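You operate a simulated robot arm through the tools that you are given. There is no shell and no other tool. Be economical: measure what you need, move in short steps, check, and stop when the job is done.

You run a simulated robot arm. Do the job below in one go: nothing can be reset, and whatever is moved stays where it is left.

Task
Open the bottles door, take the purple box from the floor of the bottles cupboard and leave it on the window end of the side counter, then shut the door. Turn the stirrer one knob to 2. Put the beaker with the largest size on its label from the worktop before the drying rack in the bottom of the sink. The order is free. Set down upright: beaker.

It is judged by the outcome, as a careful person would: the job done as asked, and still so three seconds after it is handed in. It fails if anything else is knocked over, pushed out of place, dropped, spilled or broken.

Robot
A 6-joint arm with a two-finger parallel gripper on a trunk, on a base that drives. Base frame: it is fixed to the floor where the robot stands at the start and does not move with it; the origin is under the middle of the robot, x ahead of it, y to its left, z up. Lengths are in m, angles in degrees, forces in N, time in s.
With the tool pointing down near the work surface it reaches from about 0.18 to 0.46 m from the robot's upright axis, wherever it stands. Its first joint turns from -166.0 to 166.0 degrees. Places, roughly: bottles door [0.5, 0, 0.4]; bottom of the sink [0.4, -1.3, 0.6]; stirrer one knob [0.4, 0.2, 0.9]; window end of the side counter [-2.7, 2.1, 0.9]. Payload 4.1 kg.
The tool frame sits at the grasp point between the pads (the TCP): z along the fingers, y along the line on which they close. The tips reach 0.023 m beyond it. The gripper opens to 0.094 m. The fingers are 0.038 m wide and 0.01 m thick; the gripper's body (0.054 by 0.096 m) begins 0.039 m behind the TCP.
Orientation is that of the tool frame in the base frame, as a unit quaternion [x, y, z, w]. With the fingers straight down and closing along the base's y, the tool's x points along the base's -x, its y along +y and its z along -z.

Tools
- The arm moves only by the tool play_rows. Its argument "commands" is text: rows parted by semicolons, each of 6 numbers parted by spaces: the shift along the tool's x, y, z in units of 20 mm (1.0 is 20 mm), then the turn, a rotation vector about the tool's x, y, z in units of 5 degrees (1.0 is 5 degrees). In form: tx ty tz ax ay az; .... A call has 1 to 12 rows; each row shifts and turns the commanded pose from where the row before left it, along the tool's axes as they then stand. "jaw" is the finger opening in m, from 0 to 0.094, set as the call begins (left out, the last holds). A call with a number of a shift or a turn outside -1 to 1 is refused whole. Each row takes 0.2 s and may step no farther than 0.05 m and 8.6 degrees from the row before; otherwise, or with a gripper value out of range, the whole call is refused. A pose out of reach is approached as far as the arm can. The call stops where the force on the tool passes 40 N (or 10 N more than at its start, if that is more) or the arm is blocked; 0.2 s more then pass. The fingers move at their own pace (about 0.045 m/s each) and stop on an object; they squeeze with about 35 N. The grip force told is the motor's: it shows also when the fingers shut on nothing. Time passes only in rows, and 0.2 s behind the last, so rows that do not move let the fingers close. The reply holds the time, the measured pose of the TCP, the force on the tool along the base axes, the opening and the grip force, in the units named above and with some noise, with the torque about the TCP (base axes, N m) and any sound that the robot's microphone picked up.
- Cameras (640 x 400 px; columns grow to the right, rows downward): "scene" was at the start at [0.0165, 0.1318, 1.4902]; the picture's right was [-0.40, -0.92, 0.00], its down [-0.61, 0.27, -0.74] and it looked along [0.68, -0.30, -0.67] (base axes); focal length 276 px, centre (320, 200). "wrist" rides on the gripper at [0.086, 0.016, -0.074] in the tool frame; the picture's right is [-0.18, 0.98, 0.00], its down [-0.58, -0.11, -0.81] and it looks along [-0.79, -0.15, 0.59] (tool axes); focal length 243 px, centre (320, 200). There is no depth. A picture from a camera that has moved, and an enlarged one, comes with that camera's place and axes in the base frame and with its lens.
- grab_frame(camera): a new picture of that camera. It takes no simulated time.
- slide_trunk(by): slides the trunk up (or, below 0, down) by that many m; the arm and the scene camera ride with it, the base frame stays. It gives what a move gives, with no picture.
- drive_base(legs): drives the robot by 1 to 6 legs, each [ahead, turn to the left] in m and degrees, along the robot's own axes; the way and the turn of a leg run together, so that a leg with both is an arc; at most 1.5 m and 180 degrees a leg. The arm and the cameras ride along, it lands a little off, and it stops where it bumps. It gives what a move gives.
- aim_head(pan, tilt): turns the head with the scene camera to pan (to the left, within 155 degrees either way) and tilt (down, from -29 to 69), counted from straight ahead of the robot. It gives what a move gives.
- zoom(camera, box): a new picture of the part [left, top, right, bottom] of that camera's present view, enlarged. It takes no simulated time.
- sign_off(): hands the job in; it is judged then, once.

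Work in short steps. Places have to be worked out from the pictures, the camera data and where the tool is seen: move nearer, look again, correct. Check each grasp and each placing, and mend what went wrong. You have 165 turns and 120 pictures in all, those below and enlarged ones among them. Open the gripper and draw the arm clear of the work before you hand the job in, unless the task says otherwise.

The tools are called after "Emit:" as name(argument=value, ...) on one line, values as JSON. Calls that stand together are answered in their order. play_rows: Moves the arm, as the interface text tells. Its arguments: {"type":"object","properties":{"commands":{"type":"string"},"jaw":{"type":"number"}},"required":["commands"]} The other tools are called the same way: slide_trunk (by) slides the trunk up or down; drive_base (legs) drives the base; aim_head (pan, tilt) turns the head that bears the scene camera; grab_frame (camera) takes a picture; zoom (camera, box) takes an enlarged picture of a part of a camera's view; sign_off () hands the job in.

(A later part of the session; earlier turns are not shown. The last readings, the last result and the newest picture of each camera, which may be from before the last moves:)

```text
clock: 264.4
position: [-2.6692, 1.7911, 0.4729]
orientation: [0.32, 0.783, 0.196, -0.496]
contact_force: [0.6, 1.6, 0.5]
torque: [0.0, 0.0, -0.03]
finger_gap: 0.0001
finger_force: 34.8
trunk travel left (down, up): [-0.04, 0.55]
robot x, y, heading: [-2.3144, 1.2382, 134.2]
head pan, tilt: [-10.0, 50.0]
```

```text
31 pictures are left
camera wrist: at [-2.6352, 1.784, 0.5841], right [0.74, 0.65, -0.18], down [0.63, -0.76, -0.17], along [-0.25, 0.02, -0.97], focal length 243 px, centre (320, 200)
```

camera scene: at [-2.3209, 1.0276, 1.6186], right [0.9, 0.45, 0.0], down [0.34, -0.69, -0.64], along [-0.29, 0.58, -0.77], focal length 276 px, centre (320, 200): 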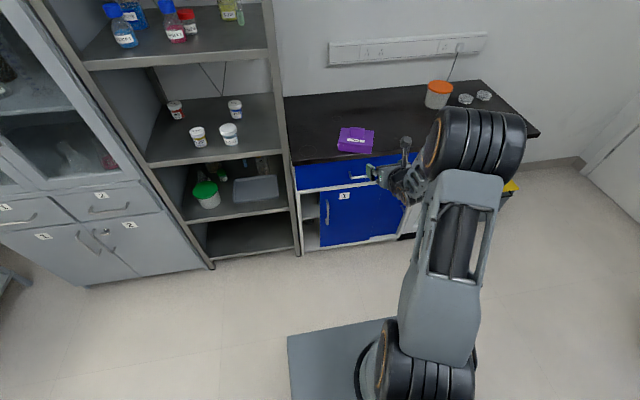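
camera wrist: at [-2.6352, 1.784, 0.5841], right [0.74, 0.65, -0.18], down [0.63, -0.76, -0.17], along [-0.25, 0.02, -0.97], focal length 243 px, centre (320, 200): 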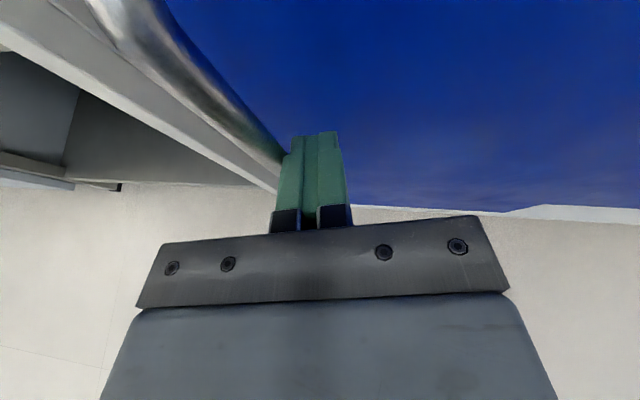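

The finger is at the handle. Continue pushing left.

Emit:
play_rows(commands="0 -0.3 0 0 0 0;0 -0.3 0 0 0 0;0 -0.3 0 0 0 0;0 -0.3 0 0 0 0;0 -0.3 0 0 0 0;0 -0.3 0 0 0 0;0 -0.3 0 0 0 0;0 -0.3 0 0 0 0;0 -0.3 0 0 0 0;0 -0.3 0 0 0 0")

Emit:
grab_frame(camera="wrist")

Emit:
zoom(camera="scene", box=[240, 140, 440, 290])

```text
clock: 266.6
position: [-2.7092, 1.7499, 0.4754]
orientation: [0.32, 0.783, 0.197, -0.496]
contact_force: [0.6, 1.8, 1.0]
torque: [0.03, 0.02, -0.01]
finger_gap: 0.0001
finger_force: 35.7
trunk travel left (down, up): [-0.04, 0.55]
robot x, y, heading: [-2.3156, 1.238, 134.4]
head pan, tilt: [-10.0, 50.0]
```

```text
30 pictures are left
camera wrist: at [-2.6757, 1.7419, 0.5857], right [0.74, 0.65, -0.18], down [0.63, -0.76, -0.17], along [-0.25, 0.02, -0.97], focal length 243 px, centre (320, 200)
```

wrist: 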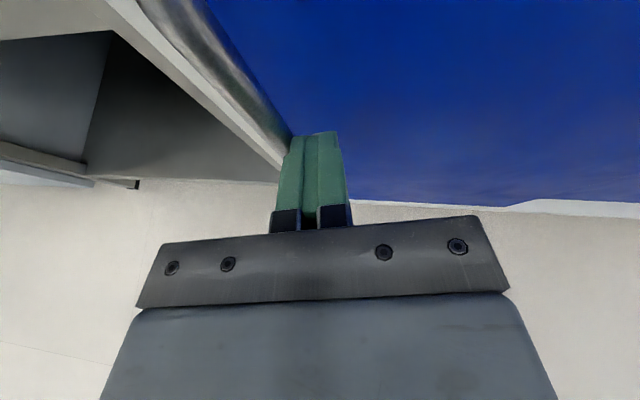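

```text
2.67 times, centred on (340, 215) of scene
camera zoom: at [-2.4362, 1.1403, 1.0686], right [0.83, 0.56, 0.0], down [0.43, -0.63, -0.64], along [-0.36, 0.53, -0.77], focal length 735 px, centre (267, 160)
```

zoom: 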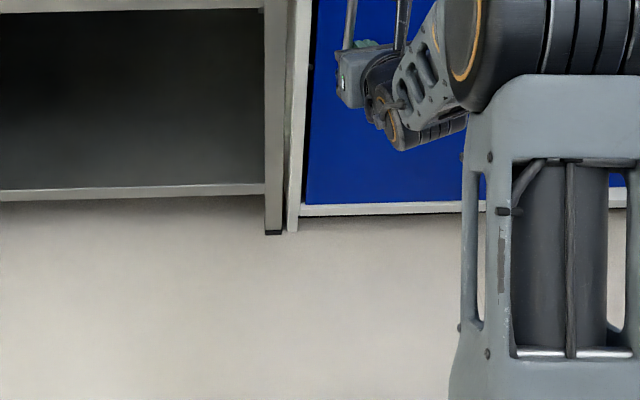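

Almost shut; a few more mm until it meets the post.

Emit:
play_rows(commands="0 -0.2 0 0 0 0;0 -0.2 0 0 0 0;0 -0.2 0 0 0 0;0 -0.2 0 0 0 0;0 -0.2 0 0 0 0;0 0 0 0 0 0")

Emit:
zoom(camera="scene", box=[300, 140, 400, 230])

```text
clock: 267.6
position: [-2.7148, 1.7436, 0.4767]
orientation: [0.329, 0.78, 0.199, -0.494]
contact_force: [8.7, 6.3, -0.7]
torque: [0.07, -0.08, -0.26]
finger_gap: 0.0002
finger_force: 34.6
trunk travel left (down, up): [-0.04, 0.55]
robot x, y, heading: [-2.3154, 1.236, 133.5]
head pan, tilt: [-10.0, 50.0]
stopped in row 5: the force on the tool passed its limit at 45 N (the readings are from after the stop); the commanded pose is now the measured one
```

```text
4.44 times, centred on (350, 185) of scene
camera zoom: at [-2.4368, 1.1418, 1.0687], right [0.83, 0.55, 0.0], down [0.42, -0.64, -0.64], along [-0.36, 0.53, -0.77], focal length 1226 px, centre (187, 267)
```

zoom: 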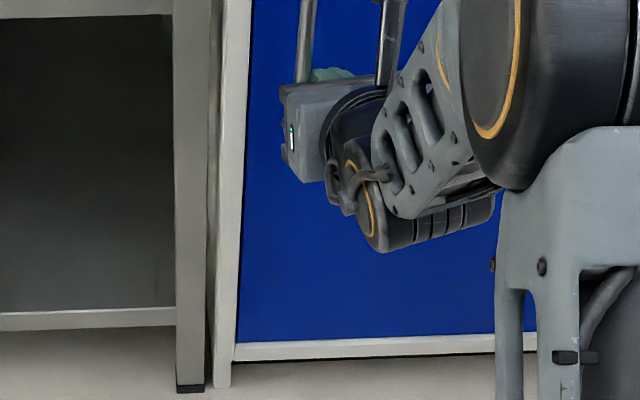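

Door 1 is back against its stop. I ease off to the right, back out and check both doors.

Emit:
play_rows(commands="0 0.4 0 0 0 0;0 0.4 0 0 0 0;0 0 0 0 0 0")

Emit:
drive_base(legs=[[-0.45, 0]])

Emit:
aim_head(pan=-15, tilt=35)

Emit:
slide_trunk(by=0.35)

Emit:
grab_frame(camera="scene")

```text
clock: 268.4
position: [-2.7025, 1.7536, 0.4764]
orientation: [0.328, 0.78, 0.199, -0.494]
contact_force: [0.4, 0.1, 0.1]
torque: [0.0, 0.0, 0.01]
finger_gap: 0.0003
finger_force: 35.0
trunk travel left (down, up): [-0.04, 0.55]
robot x, y, heading: [-2.3176, 1.2346, 134.0]
head pan, tilt: [-10.0, 50.0]
```

```text
clock: 271.1
position: [-2.3939, 1.4311, 0.4767]
orientation: [0.327, 0.78, 0.199, -0.494]
contact_force: [-0.1, -0.4, -0.3]
torque: [-0.05, 0.01, -0.03]
finger_gap: 0.0001
finger_force: 34.9
trunk travel left (down, up): [-0.04, 0.55]
robot x, y, heading: [-2.0051, 0.9167, 133.9]
head pan, tilt: [-10.0, 50.0]
```

```text
clock: 271.9
position: [-2.3943, 1.4315, 0.4742]
orientation: [0.326, 0.781, 0.198, -0.495]
contact_force: [-0.1, -0.1, -0.6]
torque: [-0.03, 0.01, 0.01]
finger_gap: 0.0
finger_force: 34.8
trunk travel left (down, up): [-0.04, 0.55]
robot x, y, heading: [-2.0056, 0.917, 134.2]
head pan, tilt: [-15.0, 35.0]
```

```text
clock: 275.3
position: [-2.3927, 1.4316, 0.8253]
orientation: [0.327, 0.781, 0.198, -0.494]
contact_force: [0.3, 0.1, -0.2]
torque: [0.01, -0.01, -0.01]
finger_gap: 0.0
finger_force: 35.1
trunk travel left (down, up): [-0.39, 0.2]
robot x, y, heading: [-2.0044, 0.9138, 134.3]
head pan, tilt: [-15.0, 35.0]
```

```text
27 pictures are left
camera scene: at [-2.1266, 0.8322, 1.4403], right [0.88, 0.48, 0.0], down [0.28, -0.5, -0.82], along [-0.4, 0.72, -0.57], focal length 276 px, centre (320, 200)
```

scene: 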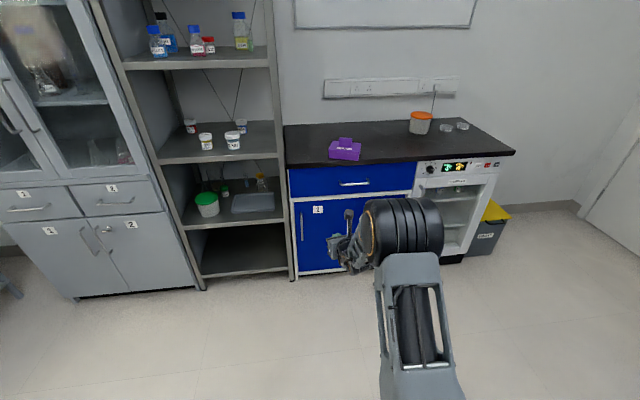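

The side cabinet is restored and the box is in place. Now back to the bottles door: drive into the corridor.

Emit:
drive_base(legs=[[0, -141.5], [0.93, 0], [0, -46.5]])

```text
clock: 288.2
position: [-0.8104, 0.1684, 0.8254]
orientation: [0.748, -0.395, 0.475, 0.242]
contact_force: [0.8, -0.1, -0.2]
torque: [0.0, -0.04, 0.04]
finger_gap: 0.0
finger_force: 34.6
trunk travel left (down, up): [-0.39, 0.2]
robot x, y, heading: [-1.1023, 0.7422, -56.2]
head pan, tilt: [-15.0, 35.0]
```

Emit:
drive_base(legs=[[0, 4.5], [1.28, 0]])

Emit:
slide_trunk(by=-0.38)

Emit:
aim_head(pan=25, tilt=40)

Emit:
grab_frame(camera="scene")

```text
clock: 295.2
position: [0.0319, -0.815, 0.8255]
orientation: [0.763, -0.364, 0.485, 0.223]
contact_force: [-0.6, 0.4, -0.2]
torque: [0.0, 0.02, 0.02]
finger_gap: 0.0
finger_force: 35.1
trunk travel left (down, up): [-0.39, 0.2]
robot x, y, heading: [-0.3012, -0.2607, -51.9]
head pan, tilt: [-15.0, 35.0]
```

```text
clock: 298.9
position: [0.034, -0.8154, 0.4452]
orientation: [0.763, -0.366, 0.484, 0.223]
contact_force: [-1.0, 0.2, 0.4]
torque: [-0.03, 0.01, 0.02]
finger_gap: 0.0
finger_force: 34.9
trunk travel left (down, up): [-0.01, 0.58]
robot x, y, heading: [-0.3025, -0.2651, -51.6]
head pan, tilt: [-15.0, 35.0]
```

```text
clock: 299.9
position: [0.0339, -0.8145, 0.4469]
orientation: [0.763, -0.366, 0.484, 0.224]
contact_force: [0.0, -0.1, 0.6]
torque: [-0.01, -0.02, 0.03]
finger_gap: 0.0001
finger_force: 35.5
trunk travel left (down, up): [-0.01, 0.58]
robot x, y, heading: [-0.3004, -0.2647, -51.7]
head pan, tilt: [25.0, 40.0]
```

```text
26 pictures are left
camera scene: at [-0.1342, -0.1527, 1.0528], right [-0.45, -0.89, 0.0], down [-0.57, 0.29, -0.77], along [0.68, -0.34, -0.64], focal length 276 px, centre (320, 200)
```

scene: 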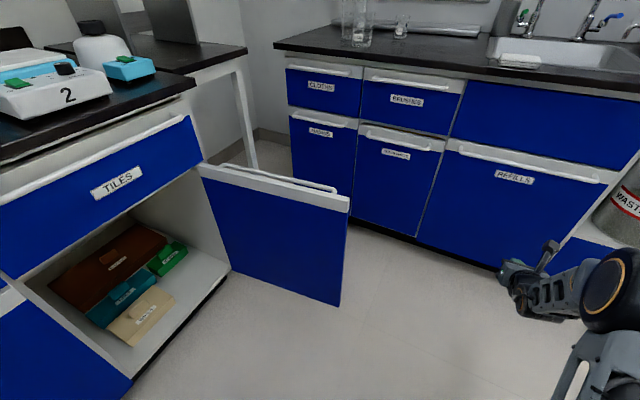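

Door edge at s≈0.52, n≈-0.04. I turn left to bring the arm against its outer side and sweep it shut in small turns.

Emit:
drive_base(legs=[[0, 30]])

Emit:
drive_base(legs=[[0, 8], [0, 6], [0, 6], [0, 6]])

```text
clock: 301.8
position: [0.2632, -0.5738, 0.445]
orientation: [0.832, -0.154, 0.526, 0.09]
contact_force: [0.5, -0.5, 0.0]
torque: [0.03, -0.02, 0.03]
finger_gap: 0.0002
finger_force: 35.3
trunk travel left (down, up): [-0.01, 0.58]
robot x, y, heading: [-0.3039, -0.2653, -21.5]
head pan, tilt: [25.0, 40.0]
```

```text
clock: 303.3
position: [0.3096, -0.4695, 0.4446]
orientation: [0.843, -0.083, 0.53, 0.044]
contact_force: [0.9, -0.7, 0.2]
torque: [-0.02, 0.0, 0.01]
finger_gap: 0.0001
finger_force: 34.7
trunk travel left (down, up): [-0.01, 0.58]
robot x, y, heading: [-0.303, -0.2623, -11.0]
head pan, tilt: [25.0, 40.0]
stopped in leg 2: the force on the tool passed its limit at 49 N (the readings are from after the stop); the commanded pose is now the measured one
```

Contact at the free edge. Continue in small turns.

Emit:
drive_base(legs=[[0, 5]])

Emit:
drive_base(legs=[[0, 8]])

Emit:
drive_base(legs=[[0, 8]])

Emit:
drive_base(legs=[[0, 8]])

Emit:
aim_head(pan=0, tilt=45)

Emit:
grab_frame(camera="scene")

```text
clock: 304.0
position: [0.3088, -0.4651, 0.4433]
orientation: [0.843, -0.084, 0.529, 0.043]
contact_force: [-1.2, -1.3, 1.1]
torque: [-0.08, -0.07, 0.03]
finger_gap: 0.0
finger_force: 35.4
trunk travel left (down, up): [-0.01, 0.58]
robot x, y, heading: [-0.3046, -0.263, -10.5]
head pan, tilt: [25.0, 40.0]
stopped in leg 1: the force on the tool passed its limit at 58 N (the readings are from after the stop); the commanded pose is now the measured one
```

```text
clock: 304.8
position: [0.3086, -0.4658, 0.4442]
orientation: [0.844, -0.086, 0.528, 0.043]
contact_force: [-4.9, -3.0, 2.0]
torque: [-0.14, -0.07, 0.12]
finger_gap: 0.0003
finger_force: 35.1
trunk travel left (down, up): [-0.01, 0.58]
robot x, y, heading: [-0.3027, -0.2631, -10.2]
head pan, tilt: [25.0, 40.0]
stopped in leg 1: the force on the tool passed its limit at 62 N (the readings are from after the stop); the commanded pose is now the measured one
```

```text
clock: 305.5
position: [0.3073, -0.4636, 0.4441]
orientation: [0.844, -0.088, 0.528, 0.043]
contact_force: [-4.6, -3.3, 2.1]
torque: [-0.18, -0.1, 0.14]
finger_gap: 0.0
finger_force: 34.7
trunk travel left (down, up): [-0.01, 0.58]
robot x, y, heading: [-0.3042, -0.265, -10.1]
head pan, tilt: [25.0, 40.0]
stopped in leg 1: the force on the tool passed its limit at 63 N (the readings are from after the stop); the commanded pose is now the measured one
```

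```text
clock: 306.2
position: [0.3058, -0.4641, 0.444]
orientation: [0.844, -0.09, 0.527, 0.043]
contact_force: [-3.5, -3.7, 3.1]
torque: [-0.17, -0.07, 0.06]
finger_gap: 0.0001
finger_force: 34.2
trunk travel left (down, up): [-0.01, 0.58]
robot x, y, heading: [-0.3035, -0.2654, -9.3]
head pan, tilt: [25.0, 40.0]
stopped in leg 1: the force on the tool passed its limit at 65 N (the readings are from after the stop); the commanded pose is now the measured one
```

```text
clock: 307.1
position: [0.3057, -0.4635, 0.4446]
orientation: [0.844, -0.09, 0.528, 0.043]
contact_force: [-4.2, -3.8, 4.0]
torque: [-0.02, -0.07, 0.14]
finger_gap: 0.0
finger_force: 34.2
trunk travel left (down, up): [-0.01, 0.58]
robot x, y, heading: [-0.306, -0.2643, -9.6]
head pan, tilt: [0.0, 45.0]
```

```text
25 pictures are left
camera scene: at [-0.2564, -0.1042, 1.0456], right [-0.16, -0.99, 0.0], down [-0.7, 0.12, -0.71], along [0.7, -0.12, -0.71], focal length 276 px, centre (320, 200)
```

scene: 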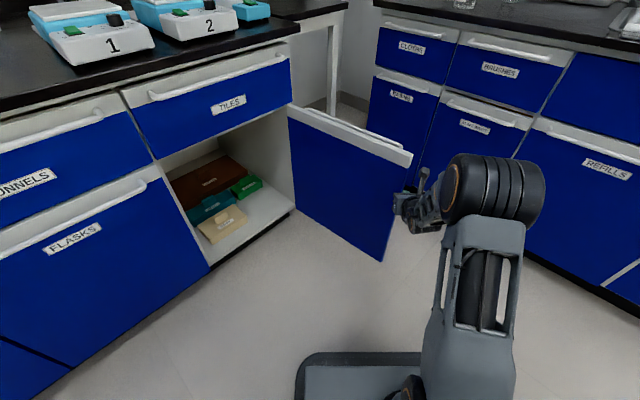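

The gripper is pressing on the door's end edge, so it jams. I back off right, advance 0.10 m so the fingers lie along the outer face, and turn left again.

Emit:
drive_base(legs=[[0, -9], [0.12, 0]])

Emit:
drive_base(legs=[[0, 8]])

Emit:
drive_base(legs=[[0, 8]])

Emit:
drive_base(legs=[[0, 8]])

```text
clock: 309.0
position: [0.3767, -0.596, 0.4431]
orientation: [0.834, -0.156, 0.522, 0.085]
contact_force: [0.7, 0.6, 1.0]
torque: [0.0, -0.03, 0.01]
finger_gap: 0.0001
finger_force: 35.6
trunk travel left (down, up): [-0.01, 0.58]
robot x, y, heading: [-0.193, -0.3023, -18.9]
head pan, tilt: [0.0, 45.0]
```

```text
clock: 310.0
position: [0.4131, -0.5139, 0.4426]
orientation: [0.843, -0.098, 0.527, 0.048]
contact_force: [0.0, -0.4, 0.7]
torque: [0.02, 0.0, -0.01]
finger_gap: 0.0
finger_force: 35.5
trunk travel left (down, up): [-0.01, 0.58]
robot x, y, heading: [-0.1925, -0.3035, -10.6]
head pan, tilt: [0.0, 45.0]
```

```text
clock: 310.8
position: [0.4144, -0.5057, 0.4442]
orientation: [0.844, -0.093, 0.526, 0.045]
contact_force: [0.8, -0.2, 0.7]
torque: [0.04, 0.0, 0.02]
finger_gap: 0.0
finger_force: 35.1
trunk travel left (down, up): [-0.01, 0.58]
robot x, y, heading: [-0.1932, -0.2976, -10.1]
head pan, tilt: [0.0, 45.0]
stopped in leg 1: the robot was blocked; the commanded pose is now the measured one
```

```text
clock: 311.8
position: [0.4363, -0.4184, 0.443]
orientation: [0.849, -0.034, 0.528, 0.008]
contact_force: [-0.1, -0.2, -0.2]
torque: [0.01, -0.02, -0.02]
finger_gap: 0.0
finger_force: 34.3
trunk travel left (down, up): [-0.01, 0.58]
robot x, y, heading: [-0.1923, -0.3015, -1.8]
head pan, tilt: [0.0, 45.0]
```

It is moving now. Continue turning left.

Emit:
drive_base(legs=[[0, 8]])

Emit:
drive_base(legs=[[0, 8]])

Emit:
drive_base(legs=[[0, 8]])

Emit:
grab_frame(camera="scene")

```text
clock: 312.8
position: [0.4409, -0.3515, 0.4397]
orientation: [0.852, 0.008, 0.523, -0.02]
contact_force: [0.3, 0.0, 0.2]
torque: [-0.02, -0.01, -0.01]
finger_gap: 0.0001
finger_force: 35.0
trunk travel left (down, up): [-0.01, 0.58]
robot x, y, heading: [-0.1952, -0.3019, 4.0]
head pan, tilt: [0.0, 45.0]
stopped in leg 1: the robot was blocked; the commanded pose is now the measured one
```

```text
clock: 313.6
position: [0.4384, -0.3449, 0.4372]
orientation: [0.853, 0.013, 0.52, -0.023]
contact_force: [0.2, -0.2, 0.6]
torque: [-0.03, 0.01, -0.01]
finger_gap: 0.0002
finger_force: 35.1
trunk travel left (down, up): [-0.01, 0.58]
robot x, y, heading: [-0.1956, -0.3028, 5.0]
head pan, tilt: [0.0, 45.0]
stopped in leg 1: the robot was blocked; the commanded pose is now the measured one
```

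```text
clock: 314.3
position: [0.4355, -0.3377, 0.4344]
orientation: [0.855, 0.016, 0.517, -0.026]
contact_force: [-0.4, -0.7, -0.9]
torque: [0.04, 0.01, 0.02]
finger_gap: 0.0
finger_force: 35.1
trunk travel left (down, up): [-0.01, 0.58]
robot x, y, heading: [-0.1963, -0.2991, 5.8]
head pan, tilt: [0.0, 45.0]
stopped in leg 1: the robot was blocked; the commanded pose is now the measured one
```

```text
24 pictures are left
camera scene: at [-0.1913, -0.1349, 1.0455], right [0.1, -1.0, 0.0], down [-0.7, -0.07, -0.71], along [0.7, 0.07, -0.71], focal length 276 px, centre (320, 200)
```

scene: 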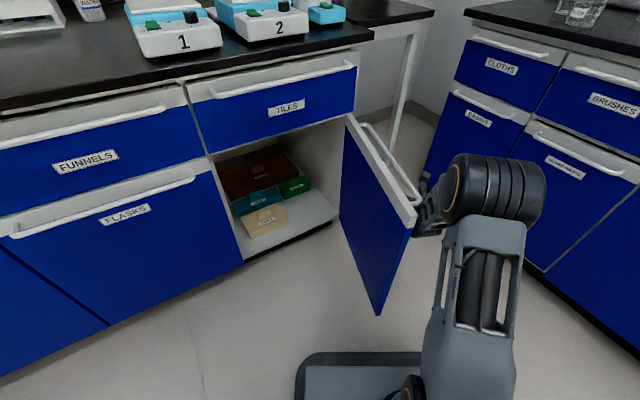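

The wrist is bearing on the door's edge/handle. I back 0.13 m so the fingers do the pushing, then turn on.

Emit:
drive_base(legs=[[0, -3], [-0.13, 0]])

Emit:
drive_base(legs=[[0, 6]])

Emit:
drive_base(legs=[[0, 6]])

Emit:
drive_base(legs=[[0, 6]])

```text
clock: 316.0
position: [0.3037, -0.3756, 0.4318]
orientation: [0.856, -0.005, 0.517, -0.013]
contact_force: [-0.2, -0.7, 0.1]
torque: [-0.03, 0.02, -0.01]
finger_gap: 0.0002
finger_force: 34.9
trunk travel left (down, up): [-0.01, 0.58]
robot x, y, heading: [-0.3247, -0.309, 2.7]
head pan, tilt: [0.0, 45.0]
```

```text
clock: 317.0
position: [0.3088, -0.3099, 0.4337]
orientation: [0.855, 0.041, 0.515, -0.041]
contact_force: [0.3, 0.6, 0.3]
torque: [0.0, -0.01, -0.06]
finger_gap: 0.0
finger_force: 35.1
trunk travel left (down, up): [-0.01, 0.58]
robot x, y, heading: [-0.3273, -0.308, 8.8]
head pan, tilt: [0.0, 45.0]
```

```text
clock: 317.9
position: [0.3058, -0.2442, 0.4336]
orientation: [0.852, 0.085, 0.512, -0.067]
contact_force: [0.5, -0.2, -0.4]
torque: [-0.04, -0.02, -0.03]
finger_gap: 0.0002
finger_force: 34.8
trunk travel left (down, up): [-0.01, 0.58]
robot x, y, heading: [-0.3241, -0.3064, 14.8]
head pan, tilt: [0.0, 45.0]
```

```text
clock: 318.8
position: [0.2948, -0.1786, 0.4335]
orientation: [0.846, 0.13, 0.509, -0.094]
contact_force: [0.0, 0.2, -0.4]
torque: [0.0, 0.02, 0.0]
finger_gap: 0.0001
finger_force: 35.0
trunk travel left (down, up): [-0.01, 0.58]
robot x, y, heading: [-0.3281, -0.3052, 20.6]
head pan, tilt: [0.0, 45.0]
```

It sweeps smoothly now. Continue.

Emit:
drive_base(legs=[[0, 6], [0, 6]])

Emit:
drive_base(legs=[[0, 6]])

Emit:
grab_frame(camera="scene")

```text
clock: 320.3
position: [0.2555, -0.0528, 0.4342]
orientation: [0.828, 0.216, 0.496, -0.146]
contact_force: [0.1, 0.7, -1.2]
torque: [-0.01, 0.0, 0.0]
finger_gap: 0.0
finger_force: 35.4
trunk travel left (down, up): [-0.01, 0.58]
robot x, y, heading: [-0.3252, -0.3072, 32.7]
head pan, tilt: [0.0, 45.0]
```

```text
clock: 321.2
position: [0.2257, 0.0067, 0.4334]
orientation: [0.816, 0.259, 0.488, -0.172]
contact_force: [0.0, 0.2, 0.5]
torque: [-0.01, 0.0, -0.04]
finger_gap: 0.0
finger_force: 34.9
trunk travel left (down, up): [-0.01, 0.58]
robot x, y, heading: [-0.3251, -0.305, 38.8]
head pan, tilt: [0.0, 45.0]
```

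```text
23 pictures are left
camera scene: at [-0.4118, -0.1652, 1.0455], right [0.62, -0.78, 0.0], down [-0.55, -0.44, -0.71], along [0.55, 0.44, -0.71], focal length 276 px, centre (320, 200)
```

scene: 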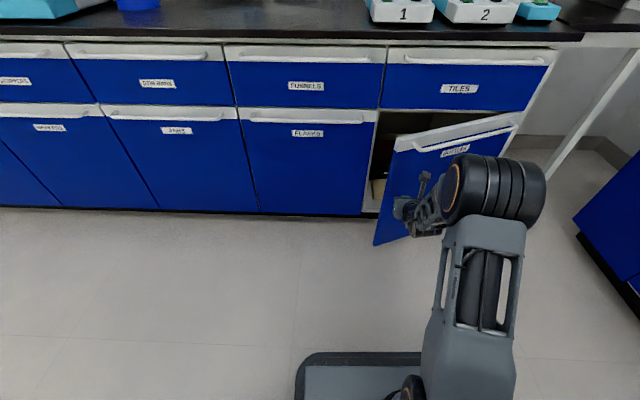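

Door at ~30°. I now push it shut by driving forward in small legs.

Emit:
drive_base(legs=[[0.08, 0]])

Emit:
drive_base(legs=[[0.06, 0]])

Emit:
drive_base(legs=[[0.04, 0]])

Emit:
drive_base(legs=[[0.04, 0]])

Emit:
grab_frame(camera="scene")

```text
clock: 322.3
position: [0.2861, 0.0572, 0.4329]
orientation: [0.816, 0.26, 0.487, -0.172]
contact_force: [-0.9, -0.3, 0.1]
torque: [-0.02, -0.01, 0.02]
finger_gap: 0.0
finger_force: 34.7
trunk travel left (down, up): [-0.01, 0.58]
robot x, y, heading: [-0.2617, -0.2563, 38.6]
head pan, tilt: [0.0, 45.0]
```

```text
clock: 323.3
position: [0.3341, 0.0936, 0.4341]
orientation: [0.815, 0.26, 0.488, -0.172]
contact_force: [0.7, 0.3, 0.6]
torque: [-0.02, 0.02, 0.01]
finger_gap: 0.0
finger_force: 35.0
trunk travel left (down, up): [-0.01, 0.58]
robot x, y, heading: [-0.2114, -0.2202, 38.6]
head pan, tilt: [0.0, 45.0]
```

```text
clock: 324.2
position: [0.3669, 0.1198, 0.433]
orientation: [0.815, 0.26, 0.488, -0.172]
contact_force: [-0.2, -0.5, -0.5]
torque: [-0.01, 0.0, -0.02]
finger_gap: 0.0
finger_force: 34.8
trunk travel left (down, up): [-0.01, 0.58]
robot x, y, heading: [-0.1845, -0.1936, 38.7]
head pan, tilt: [0.0, 45.0]
```

```text
clock: 325.1
position: [0.3875, 0.1371, 0.433]
orientation: [0.817, 0.26, 0.485, -0.172]
contact_force: [-1.2, -0.1, -0.8]
torque: [0.04, -0.04, -0.02]
finger_gap: 0.0
finger_force: 35.1
trunk travel left (down, up): [-0.01, 0.58]
robot x, y, heading: [-0.1621, -0.1711, 38.8]
head pan, tilt: [0.0, 45.0]
stopped in leg 1: the force on the tool passed its limit at 83 N (the readings are from after the stop); the commanded pose is now the measured one
```

```text
22 pictures are left
camera scene: at [-0.2472, -0.0332, 1.0454], right [0.62, -0.78, 0.0], down [-0.55, -0.44, -0.71], along [0.55, 0.44, -0.71], focal length 276 px, centre (320, 200)
```

scene: 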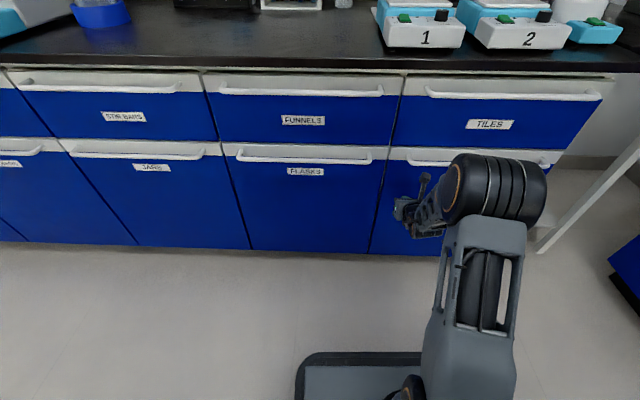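

The bottles door is shut (firm stop at 83 N). Now the beaker: back off, raise, and face the sink counter.

Emit:
drive_base(legs=[[-0.12, 0]])

Emit:
slide_trunk(by=0.4)

Emit:
slide_trunk(by=0.18)

Emit:
drive_base(legs=[[0, -92.5], [0.2, 0]])

Emit:
aim_head(pan=20, tilt=35)

Emit:
grab_frame(camera="scene")

```text
clock: 326.3
position: [0.2934, 0.0604, 0.4324]
orientation: [0.817, 0.259, 0.485, -0.171]
contact_force: [0.8, -0.5, 1.0]
torque: [0.01, 0.0, 0.01]
finger_gap: 0.0
finger_force: 35.0
trunk travel left (down, up): [-0.01, 0.58]
robot x, y, heading: [-0.2544, -0.2534, 38.6]
head pan, tilt: [0.0, 45.0]
```

```text
clock: 330.2
position: [0.2919, 0.0609, 0.8316]
orientation: [0.817, 0.259, 0.485, -0.171]
contact_force: [-0.6, -0.8, -1.2]
torque: [0.02, -0.02, 0.03]
finger_gap: 0.0
finger_force: 35.3
trunk travel left (down, up): [-0.41, 0.18]
robot x, y, heading: [-0.2536, -0.2503, 38.7]
head pan, tilt: [0.0, 45.0]
```

```text
clock: 332.2
position: [0.2928, 0.0611, 1.0116]
orientation: [0.818, 0.259, 0.485, -0.171]
contact_force: [-0.8, 0.8, -0.2]
torque: [-0.01, 0.01, 0.02]
finger_gap: 0.0002
finger_force: 35.1
trunk travel left (down, up): [-0.59, 0.0]
robot x, y, heading: [-0.2529, -0.2495, 38.8]
head pan, tilt: [0.0, 45.0]
```

```text
clock: 337.7
position: [0.1552, -0.975, 1.0114]
orientation: [0.753, -0.41, 0.46, 0.232]
contact_force: [0.1, 0.1, 0.3]
torque: [-0.01, 0.0, 0.01]
finger_gap: 0.0004
finger_force: 35.1
trunk travel left (down, up): [-0.59, 0.0]
robot x, y, heading: [-0.1321, -0.4165, -53.7]
head pan, tilt: [0.0, 45.0]
```

```text
clock: 338.5
position: [0.1552, -0.9753, 1.0125]
orientation: [0.754, -0.409, 0.459, 0.231]
contact_force: [-0.1, -0.5, 0.2]
torque: [0.02, 0.0, 0.0]
finger_gap: 0.0001
finger_force: 34.6
trunk travel left (down, up): [-0.59, 0.0]
robot x, y, heading: [-0.1346, -0.4151, -53.7]
head pan, tilt: [20.0, 35.0]
```

```text
21 pictures are left
camera scene: at [0.0373, -0.3177, 1.6403], right [-0.56, -0.83, 0.0], down [-0.48, 0.32, -0.82], along [0.68, -0.45, -0.57], focal length 276 px, centre (320, 200)
```

scene: 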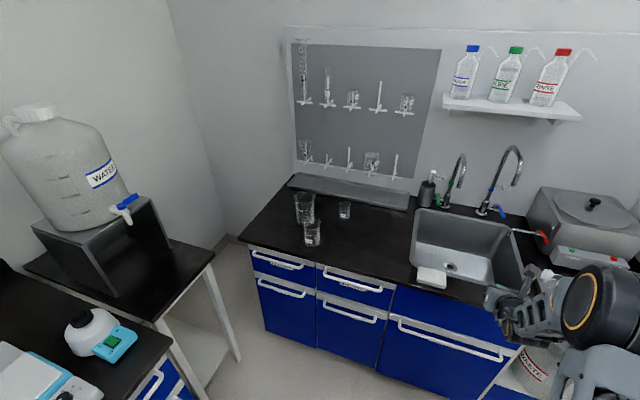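

Three beakers stand on the worktop before the rack. I zoom to read their labels.

Emit:
zoom(camera="scene", box=[280, 175, 370, 255])

```text
5.00 times, centred on (325, 215) of scene
camera zoom: at [0.0373, -0.3177, 1.6403], right [-0.56, -0.83, 0.0], down [-0.48, 0.32, -0.82], along [0.68, -0.45, -0.57], focal length 1379 px, centre (295, 125)
```

zoom: 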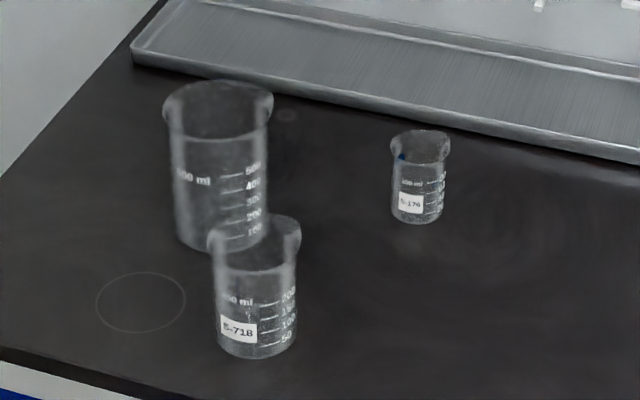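

The back one is the largest (≈600 ml marks, others 250 and 100). It must be gripped over the 250 ml one, so I'll use a steep pitched approach from above. First raise the arm, pitch the tool to ~50° down, open the jaws.

Emit:
play_rows(commands="0.69 0 -0.5 0 0 0;0.69 0 -0.5 0 0 0;0.69 0 -0.5 0 0 0;0.69 0 -0.5 0 0 0;0.69 0 -0.5 0 0 0;0.69 0 -0.5 0 0 0;0.69 0 -0.3 0 0 0;0.69 0 -0.3 0 0 0;0.69 0 -0.3 0 0 0;0.69 0 -0.3 0 0 0;0 0 0 0 0 0", jaw=0.094)

Emit:
play_rows(commands="0 0 0 0 -1 0;0 0 0 0 -1 0;0 0 0 0 -1 0;0 0 0 0 -1 0;0 0 0 0 -1 0;0 0 0 0 -1 0;0 0 0 0 0 0")

Emit:
drive_base(legs=[[-0.25, 0], [0, 39]])

```text
clock: 340.9
position: [0.1465, -0.9686, 1.1738]
orientation: [0.753, -0.41, 0.46, 0.232]
contact_force: [0.2, -0.6, -0.2]
torque: [-0.02, 0.02, 0.0]
finger_gap: 0.0941
finger_force: 0.1
trunk travel left (down, up): [-0.59, 0.0]
robot x, y, heading: [-0.1368, -0.4143, -53.7]
head pan, tilt: [20.0, 35.0]
```

```text
clock: 342.5
position: [0.1455, -0.9691, 1.1734]
orientation: [0.847, -0.455, 0.249, 0.117]
contact_force: [0.1, 0.5, -0.5]
torque: [-0.01, 0.02, 0.0]
finger_gap: 0.0942
finger_force: 0.1
trunk travel left (down, up): [-0.59, 0.0]
robot x, y, heading: [-0.1318, -0.4117, -53.9]
head pan, tilt: [20.0, 35.0]
```

```text
clock: 346.2
position: [0.2849, -0.468, 1.1746]
orientation: [0.95, -0.147, 0.274, 0.028]
contact_force: [0.6, 0.0, 0.6]
torque: [0.0, 0.0, -0.01]
finger_gap: 0.0939
finger_force: 0.0
trunk travel left (down, up): [-0.59, 0.0]
robot x, y, heading: [-0.2803, -0.2114, -14.7]
head pan, tilt: [20.0, 35.0]
```

Path is clear at this height: drive 0.74 m diagonally, then turn right ~22° and look.

Emit:
drive_base(legs=[[0.74, 0]])

Emit:
drive_base(legs=[[0, -22]])

Emit:
grab_frame(camera="wrist")

```text
clock: 350.2
position: [1.0022, -0.6522, 1.1733]
orientation: [0.95, -0.145, 0.274, 0.028]
contact_force: [-0.4, -0.9, -0.8]
torque: [0.01, -0.03, 0.05]
finger_gap: 0.094
finger_force: 0.1
trunk travel left (down, up): [-0.59, 0.0]
robot x, y, heading: [0.4351, -0.3986, -14.3]
head pan, tilt: [20.0, 35.0]
```

```text
clock: 351.8
position: [0.8649, -0.8485, 1.1728]
orientation: [0.904, -0.325, 0.264, 0.08]
contact_force: [0.0, 0.1, 0.1]
torque: [0.01, 0.01, 0.0]
finger_gap: 0.094
finger_force: 0.1
trunk travel left (down, up): [-0.59, 0.0]
robot x, y, heading: [0.4316, -0.4017, -36.5]
head pan, tilt: [20.0, 35.0]
```

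```text
19 pictures are left
camera wrist: at [0.8788, -0.8835, 1.2821], right [-0.74, -0.66, -0.13], down [-0.65, 0.66, 0.38], along [-0.17, 0.36, -0.92], focal length 243 px, centre (320, 200)
```

wrist: 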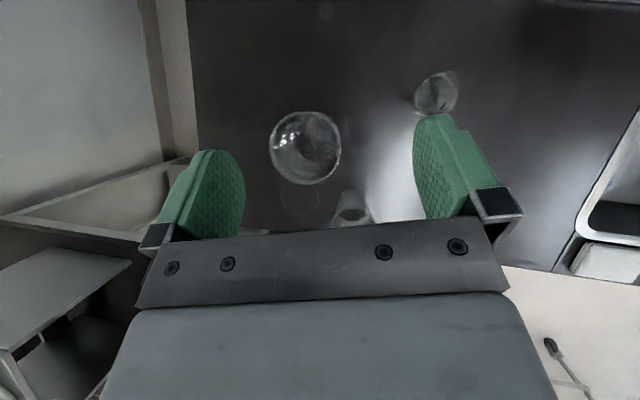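

The 600 ml beaker's rim is at about (s 1.172, n 0.237), matching. I turn 4.5° left to line up and bring the tool to z≈1.04 just behind it on the approach line.

Emit:
drive_base(legs=[[0, 4.5]])

Emit:
play_rows(commands="-0.88 0 0.3 0 0 0;-0.88 0 0.3 0 0 0;-0.88 0 0.3 0 0 0;-0.88 0 0.3 0 0 0;-0.88 0 0.3 0 0 0;-0.88 0 0.3 0 0 0;-0.88 0 0.3 0 0 0;-0.2 0 0.9 0 0 0;-0.2 0 0.9 0 0 0;0 0 0 0 0 0")

Emit:
grab_frame(camera="wrist")

```text
clock: 352.6
position: [0.8994, -0.813, 1.1735]
orientation: [0.917, -0.288, 0.268, 0.068]
contact_force: [0.1, 0.5, 0.5]
torque: [-0.03, -0.01, -0.02]
finger_gap: 0.0943
finger_force: 0.1
trunk travel left (down, up): [-0.59, 0.0]
robot x, y, heading: [0.4327, -0.4025, -31.8]
head pan, tilt: [20.0, 35.0]
```

```text
clock: 354.8
position: [0.8431, -0.771, 1.0375]
orientation: [0.917, -0.289, 0.267, 0.069]
contact_force: [-0.3, -0.2, 0.9]
torque: [-0.02, -0.01, -0.01]
finger_gap: 0.0941
finger_force: 0.2
trunk travel left (down, up): [-0.59, 0.0]
robot x, y, heading: [0.4355, -0.4012, -32.1]
head pan, tilt: [20.0, 35.0]
```

```text
18 pictures are left
camera wrist: at [0.8612, -0.804, 1.147], right [-0.68, -0.72, -0.12], down [-0.7, 0.6, 0.38], along [-0.2, 0.35, -0.92], focal length 243 px, centre (320, 200)
```

wrist: 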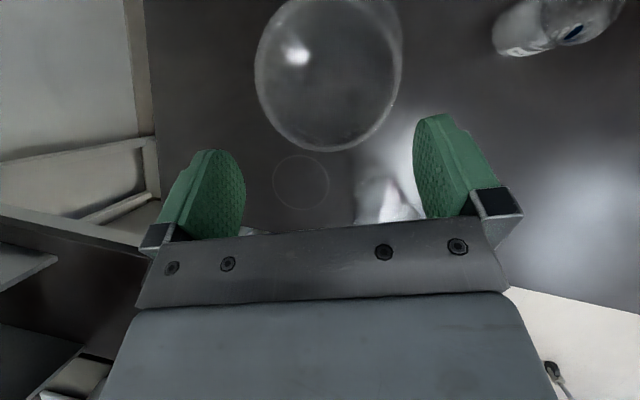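

Precise triangulation: rim centre (s 1.170, n 0.238, z 0.966), rim ≈ 95 mm — too wide to straddle. I'll instead pinch its left wall (one finger inside). I turn 2° left, steepen the tool 10°, set the jaws to 50 mm and line up above the left wall.

Emit:
drive_base(legs=[[0, 2]])

Emit:
play_rows(commands="0 0 0 0 -1 0;0 0 0 0 -1 0;0 -0.6 0 0 0 0;0.8 0 0.3 0 0 0;0.8 0 0.3 0 0 0;0.8 0 0.3 0 0 0;0 0 0 0 0 0", jaw=0.05)

Emit:
grab_frame(camera="wrist")

```text
clock: 355.6
position: [0.8576, -0.7557, 1.0386]
orientation: [0.921, -0.273, 0.269, 0.065]
contact_force: [-0.2, -0.1, 0.6]
torque: [-0.01, -0.01, 0.02]
finger_gap: 0.0938
finger_force: 0.1
trunk travel left (down, up): [-0.59, 0.0]
robot x, y, heading: [0.4338, -0.4046, -30.1]
head pan, tilt: [20.0, 35.0]
```

```text
clock: 357.2
position: [0.9065, -0.7729, 1.0407]
orientation: [0.942, -0.277, 0.187, 0.039]
contact_force: [0.0, 0.5, 0.1]
torque: [0.02, 0.01, 0.01]
finger_gap: 0.0499
finger_force: 0.1
trunk travel left (down, up): [-0.59, 0.0]
robot x, y, heading: [0.4344, -0.3997, -30.0]
head pan, tilt: [20.0, 35.0]
```

```text
17 pictures are left
camera wrist: at [0.9404, -0.8155, 1.141], right [-0.67, -0.74, -0.1], down [-0.66, 0.53, 0.53], along [-0.34, 0.42, -0.84], focal length 243 px, centre (320, 200)
```

wrist: 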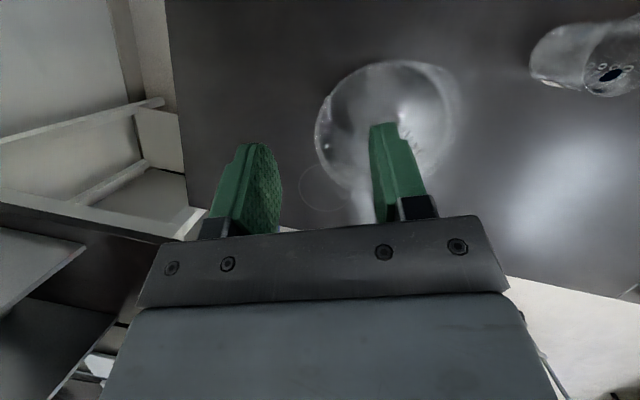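

Wall tangent lies within 2–6 mm of the tool line. I shift 4 mm left and descend vertically ~65 mm, then check.

Emit:
play_rows(commands="-0.23 -0.2 0 0 0 0;-0.33 0 0.82 0 0 0;-0.33 0 0.82 0 0 0;-0.33 0 0.82 0 0 0;-0.15 0 0.4 0 0 0;0 0 0 0 0 0")

Emit:
grab_frame(camera="wrist")

```text
clock: 358.6
position: [0.9059, -0.7659, 0.9766]
orientation: [0.941, -0.277, 0.187, 0.039]
contact_force: [-0.4, 0.4, -0.4]
torque: [-0.02, 0.0, 0.0]
finger_gap: 0.0498
finger_force: 0.0
trunk travel left (down, up): [-0.59, 0.0]
robot x, y, heading: [0.4361, -0.3976, -30.2]
head pan, tilt: [20.0, 35.0]
```

```text
16 pictures are left
camera wrist: at [0.94, -0.8088, 1.0781], right [-0.67, -0.74, -0.1], down [-0.66, 0.53, 0.53], along [-0.34, 0.42, -0.84], focal length 243 px, centre (320, 200)
```

wrist: 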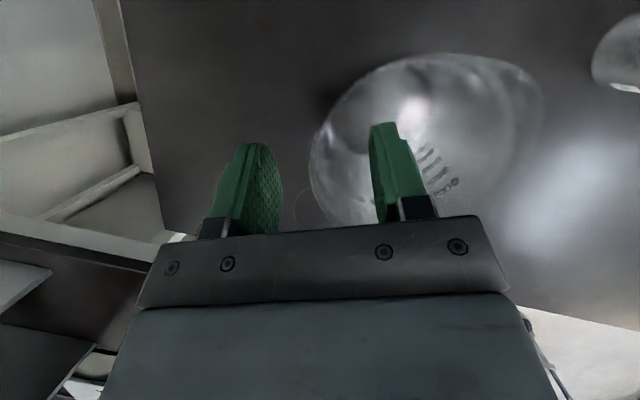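

Right finger is over the inside, left finger outside, wall between. Shift 3 mm left, descend 27 mm, close.

Emit:
play_rows(commands="0 -0.15 0 0 0 0;-0.25 0 0.62 0 0 0;-0.25 0 0.62 0 0 0;0 0 0 0 0 0")

Emit:
play_rows(commands="0 0 0 0 0 0;0 0 0 0 0 0;0 0 0 0 0 0;0 0 0 0 0 0", jaw=0.0)

Emit:
grab_frame(camera="wrist")

```text
clock: 359.6
position: [0.9088, -0.7618, 0.9505]
orientation: [0.942, -0.277, 0.187, 0.04]
contact_force: [0.1, 0.5, 0.6]
torque: [0.0, 0.01, -0.02]
finger_gap: 0.0501
finger_force: 0.0
trunk travel left (down, up): [-0.59, 0.0]
robot x, y, heading: [0.4317, -0.3974, -29.8]
head pan, tilt: [20.0, 35.0]
```

```text
clock: 360.6
position: [0.9076, -0.7633, 0.951]
orientation: [0.941, -0.277, 0.188, 0.041]
contact_force: [-1.2, -2.2, 3.9]
torque: [-0.32, 0.4, 0.07]
finger_gap: 0.0122
finger_force: 34.6
trunk travel left (down, up): [-0.59, 0.0]
robot x, y, heading: [0.4303, -0.4031, -30.2]
head pan, tilt: [20.0, 35.0]
```

```text
15 pictures are left
camera wrist: at [0.9421, -0.8057, 1.0523], right [-0.67, -0.74, -0.1], down [-0.66, 0.53, 0.53], along [-0.34, 0.42, -0.84], focal length 243 px, centre (320, 200)
```

wrist: 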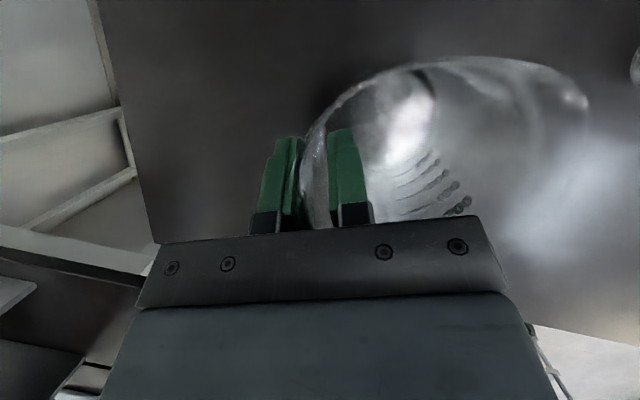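

Wall gripped. Lift 20 mm and check.

Emit:
play_rows(commands="0.1 0 -0.25 0 0 0;0.1 0 -0.25 0 0 0;0.19 0 -0.46 0 0 0;0 0 0 0 0 0")

Emit:
aim_head(pan=-10, tilt=40)

Emit:
grab_frame(camera="scene")

```text
clock: 361.6
position: [0.9071, -0.7625, 0.9712]
orientation: [0.941, -0.278, 0.187, 0.04]
contact_force: [0.1, 0.0, -1.6]
torque: [0.04, -0.05, -0.01]
finger_gap: 0.0115
finger_force: 34.5
trunk travel left (down, up): [-0.59, 0.0]
robot x, y, heading: [0.4339, -0.3987, -29.9]
head pan, tilt: [20.0, 35.0]
```

```text
clock: 362.6
position: [0.9076, -0.7627, 0.9704]
orientation: [0.942, -0.277, 0.187, 0.039]
contact_force: [0.2, 0.1, -2.0]
torque: [0.07, -0.03, -0.03]
finger_gap: 0.0114
finger_force: 34.5
trunk travel left (down, up): [-0.59, 0.0]
robot x, y, heading: [0.4307, -0.3997, -30.1]
head pan, tilt: [-10.0, 40.0]
```

```text
14 pictures are left
camera scene: at [0.5307, -0.2822, 1.6328], right [-0.64, -0.77, 0.0], down [-0.49, 0.41, -0.77], along [0.59, -0.49, -0.64], focal length 276 px, centre (320, 200)
```

scene: 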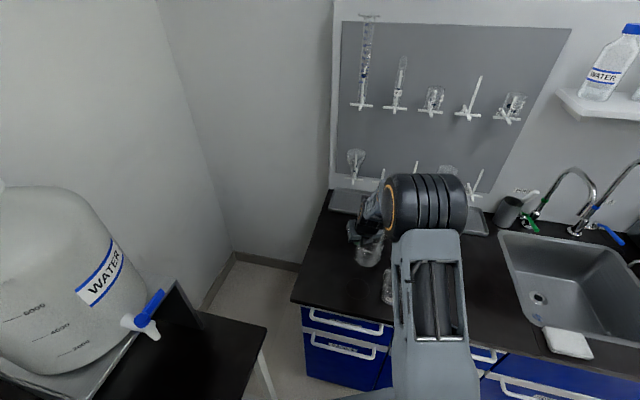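

Held firmly (≈2 N). I raise it 0.17 m, then back out on a line that brings me in front of the sink.

Emit:
play_rows(commands="0.35 0 -0.87 0 0 0;0.35 0 -0.87 0 0 0;0.35 0 -0.87 0 0 0;0.35 0 -0.87 0 0 0;0.35 0 -0.87 0 0 0;0.35 0 -0.87 0 0 0;0.35 0 -0.87 0 0 0;0.35 0 -0.87 0 0 0;0.35 0 -0.87 0 0 0;0 0 0 0 0 0")

Emit:
drive_base(legs=[[0, 20]])

Emit:
drive_base(legs=[[-0.57, 0], [0, -43.5]])

Emit:
grab_frame(camera="scene")

```text
clock: 364.8
position: [0.9048, -0.7663, 1.1411]
orientation: [0.942, -0.278, 0.186, 0.04]
contact_force: [-0.4, 0.2, -1.5]
torque: [0.05, -0.04, 0.0]
finger_gap: 0.0116
finger_force: 34.9
trunk travel left (down, up): [-0.59, 0.0]
robot x, y, heading: [0.4354, -0.4037, -30.0]
head pan, tilt: [-10.0, 40.0]
```

```text
clock: 366.2
position: [1.0026, -0.5831, 1.1408]
orientation: [0.975, -0.109, 0.192, 0.007]
contact_force: [-0.3, 1.7, -1.4]
torque: [0.08, -0.06, 0.0]
finger_gap: 0.0116
finger_force: 35.4
trunk travel left (down, up): [-0.59, 0.0]
robot x, y, heading: [0.4342, -0.4007, -9.9]
head pan, tilt: [-10.0, 40.0]
```

```text
clock: 371.5
position: [0.1645, -0.8272, 1.1408]
orientation: [0.868, -0.458, 0.176, 0.076]
contact_force: [0.7, -0.5, -1.6]
torque: [0.08, -0.03, 0.0]
finger_gap: 0.0119
finger_force: 35.3
trunk travel left (down, up): [-0.59, 0.0]
robot x, y, heading: [-0.1255, -0.3056, -53.0]
head pan, tilt: [-10.0, 40.0]
```

```text
13 pictures are left
camera scene: at [0.0085, -0.234, 1.6328], right [-0.89, -0.46, 0.0], down [-0.29, 0.57, -0.77], along [0.35, -0.68, -0.64], focal length 276 px, centre (320, 200)
```

scene: 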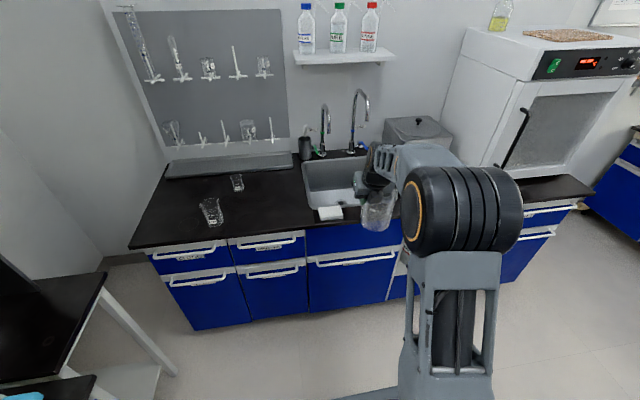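

The beaker hangs upright and the others are undisturbed. Sink opening is s 1.09–1.46, n -0.25…-0.63. I shift right 25 mm and drive 0.47 m to bring it over the sink.

Emit:
play_rows(commands="0 0.65 0 0 0 0;0 0.65 0 0 0 0;0 0 0 0 0 0")

Emit:
drive_base(legs=[[0.47, 0]])

Emit:
grab_frame(camera="wrist")

```text
clock: 372.3
position: [0.1427, -0.8416, 1.141]
orientation: [0.868, -0.458, 0.176, 0.076]
contact_force: [-0.2, 0.5, -2.5]
torque: [0.02, -0.05, -0.01]
finger_gap: 0.0117
finger_force: 34.8
trunk travel left (down, up): [-0.59, 0.0]
robot x, y, heading: [-0.1242, -0.3079, -53.0]
head pan, tilt: [-10.0, 40.0]
```

```text
clock: 375.1
position: [0.4177, -1.2157, 1.14]
orientation: [0.866, -0.461, 0.175, 0.076]
contact_force: [-0.2, -0.5, -1.7]
torque: [0.08, -0.02, -0.02]
finger_gap: 0.0117
finger_force: 34.7
trunk travel left (down, up): [-0.59, 0.0]
robot x, y, heading: [0.1507, -0.6763, -53.5]
head pan, tilt: [-10.0, 40.0]
```

```text
12 pictures are left
camera wrist: at [0.4318, -1.2689, 1.2413], right [-0.91, -0.41, -0.1], down [-0.4, 0.75, 0.53], along [-0.15, 0.52, -0.84], focal length 243 px, centre (320, 200)
```

wrist: 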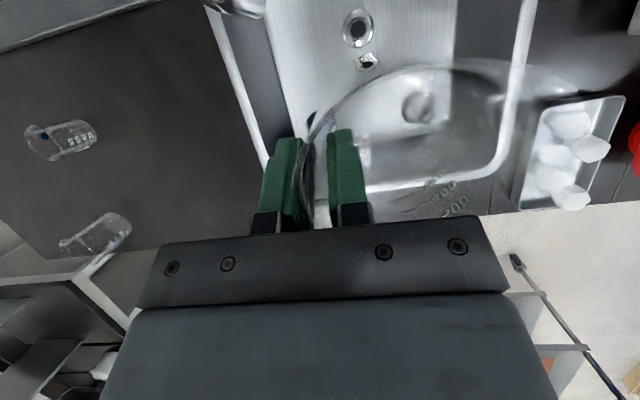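

Beaker centre is at ≈(1.227, -0.426), well inside the sink outline. I lower with the arm first (keeps the elbow high).

Emit:
play_rows(commands="-0.35 0 0.87 0 0 0;-0.35 0 0.87 0 0 0;-0.35 0 0.87 0 0 0;-0.35 0 0.87 0 0 0;-0.35 0 0.87 0 0 0;-0.35 0 0.87 0 0 0;-0.35 0 0.87 0 0 0;-0.35 0 0.87 0 0 0;-0.35 0 0.87 0 0 0;-0.35 0 0.87 0 0 0;0 0 0 0 0 0")

Emit:
play_rows(commands="-0.35 0 0.87 0 0 0;-0.35 0 0.87 0 0 0;-0.35 0 0.87 0 0 0;-0.35 0 0.87 0 0 0;-0.35 0 0.87 0 0 0;0 0 0 0 0 0")

Emit:
grab_frame(camera="scene")

```text
clock: 377.5
position: [0.4219, -1.2133, 0.9531]
orientation: [0.866, -0.461, 0.175, 0.076]
contact_force: [0.2, 0.4, -2.6]
torque: [0.09, -0.06, 0.0]
finger_gap: 0.0115
finger_force: 35.1
trunk travel left (down, up): [-0.59, 0.0]
robot x, y, heading: [0.1514, -0.676, -53.5]
head pan, tilt: [-10.0, 40.0]
```

```text
clock: 378.9
position: [0.4242, -1.2122, 0.8606]
orientation: [0.867, -0.461, 0.175, 0.077]
contact_force: [0.2, 0.0, -1.7]
torque: [0.08, -0.07, -0.02]
finger_gap: 0.0117
finger_force: 34.8
trunk travel left (down, up): [-0.59, 0.0]
robot x, y, heading: [0.1509, -0.6745, -53.2]
head pan, tilt: [-10.0, 40.0]
```

```text
11 pictures are left
camera scene: at [0.2882, -0.6067, 1.6328], right [-0.89, -0.45, 0.0], down [-0.29, 0.57, -0.77], along [0.34, -0.68, -0.64], focal length 276 px, centre (320, 200)
```

scene: 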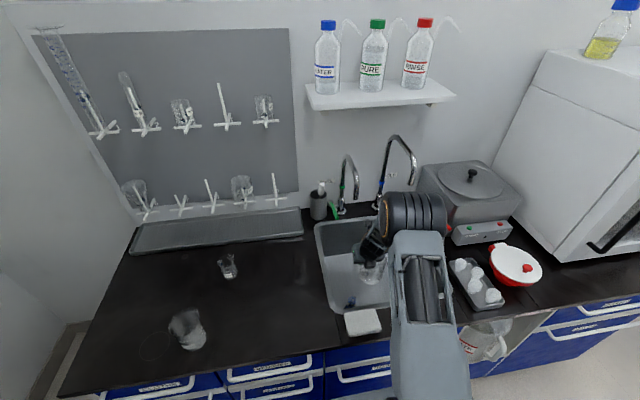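

It is going into the bowl cleanly. Continue lowering by arm.

Emit:
play_rows(commands="-0.35 0 0.87 0 0 0;-0.35 0 0.87 0 0 0;-0.35 0 0.87 0 0 0;-0.35 0 0.87 0 0 0;-0.18 0 0.45 0 0 0;-0.18 0 0.45 0 0 0;0 0 0 0 0 0")

```text
clock: 380.5
position: [0.4273, -1.2104, 0.7648]
orientation: [0.866, -0.462, 0.175, 0.078]
contact_force: [1.1, 0.3, -2.1]
torque: [-0.01, -0.1, 0.03]
finger_gap: 0.0115
finger_force: 34.6
trunk travel left (down, up): [-0.59, 0.0]
robot x, y, heading: [0.1519, -0.6739, -53.4]
head pan, tilt: [-10.0, 40.0]
```

Emit:
play_rows(commands="-0.1 0 0.25 0 0 0;-0.1 0 0.25 0 0 0;-0.1 0 0.25 0 0 0;-0.1 0 0.25 0 0 0;-0.1 0 0.25 0 0 0;0 0 0 0 0 0")

Emit:
grab_frame(camera="wrist")

```text
clock: 381.5
position: [0.431, -1.2135, 0.7505]
orientation: [0.866, -0.459, 0.181, 0.082]
contact_force: [-0.5, 2.8, 17.7]
torque: [0.16, 1.26, -0.27]
finger_gap: 0.0118
finger_force: 34.7
trunk travel left (down, up): [-0.59, 0.0]
robot x, y, heading: [0.1508, -0.6791, -53.2]
head pan, tilt: [-10.0, 40.0]
stopped in row 5: the force on the tool passed its limit at 48 N (the readings are from after the stop); the commanded pose is now the measured one
```

```text
10 pictures are left
camera wrist: at [0.4436, -1.2646, 0.8517], right [-0.91, -0.41, -0.1], down [-0.4, 0.75, 0.52], along [-0.14, 0.51, -0.85], focal length 243 px, centre (320, 200)
```

wrist: 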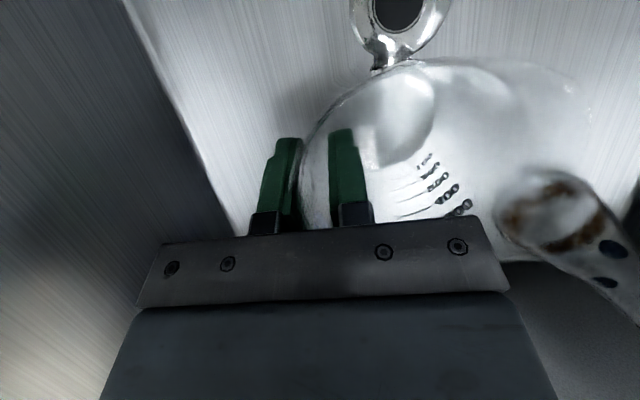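

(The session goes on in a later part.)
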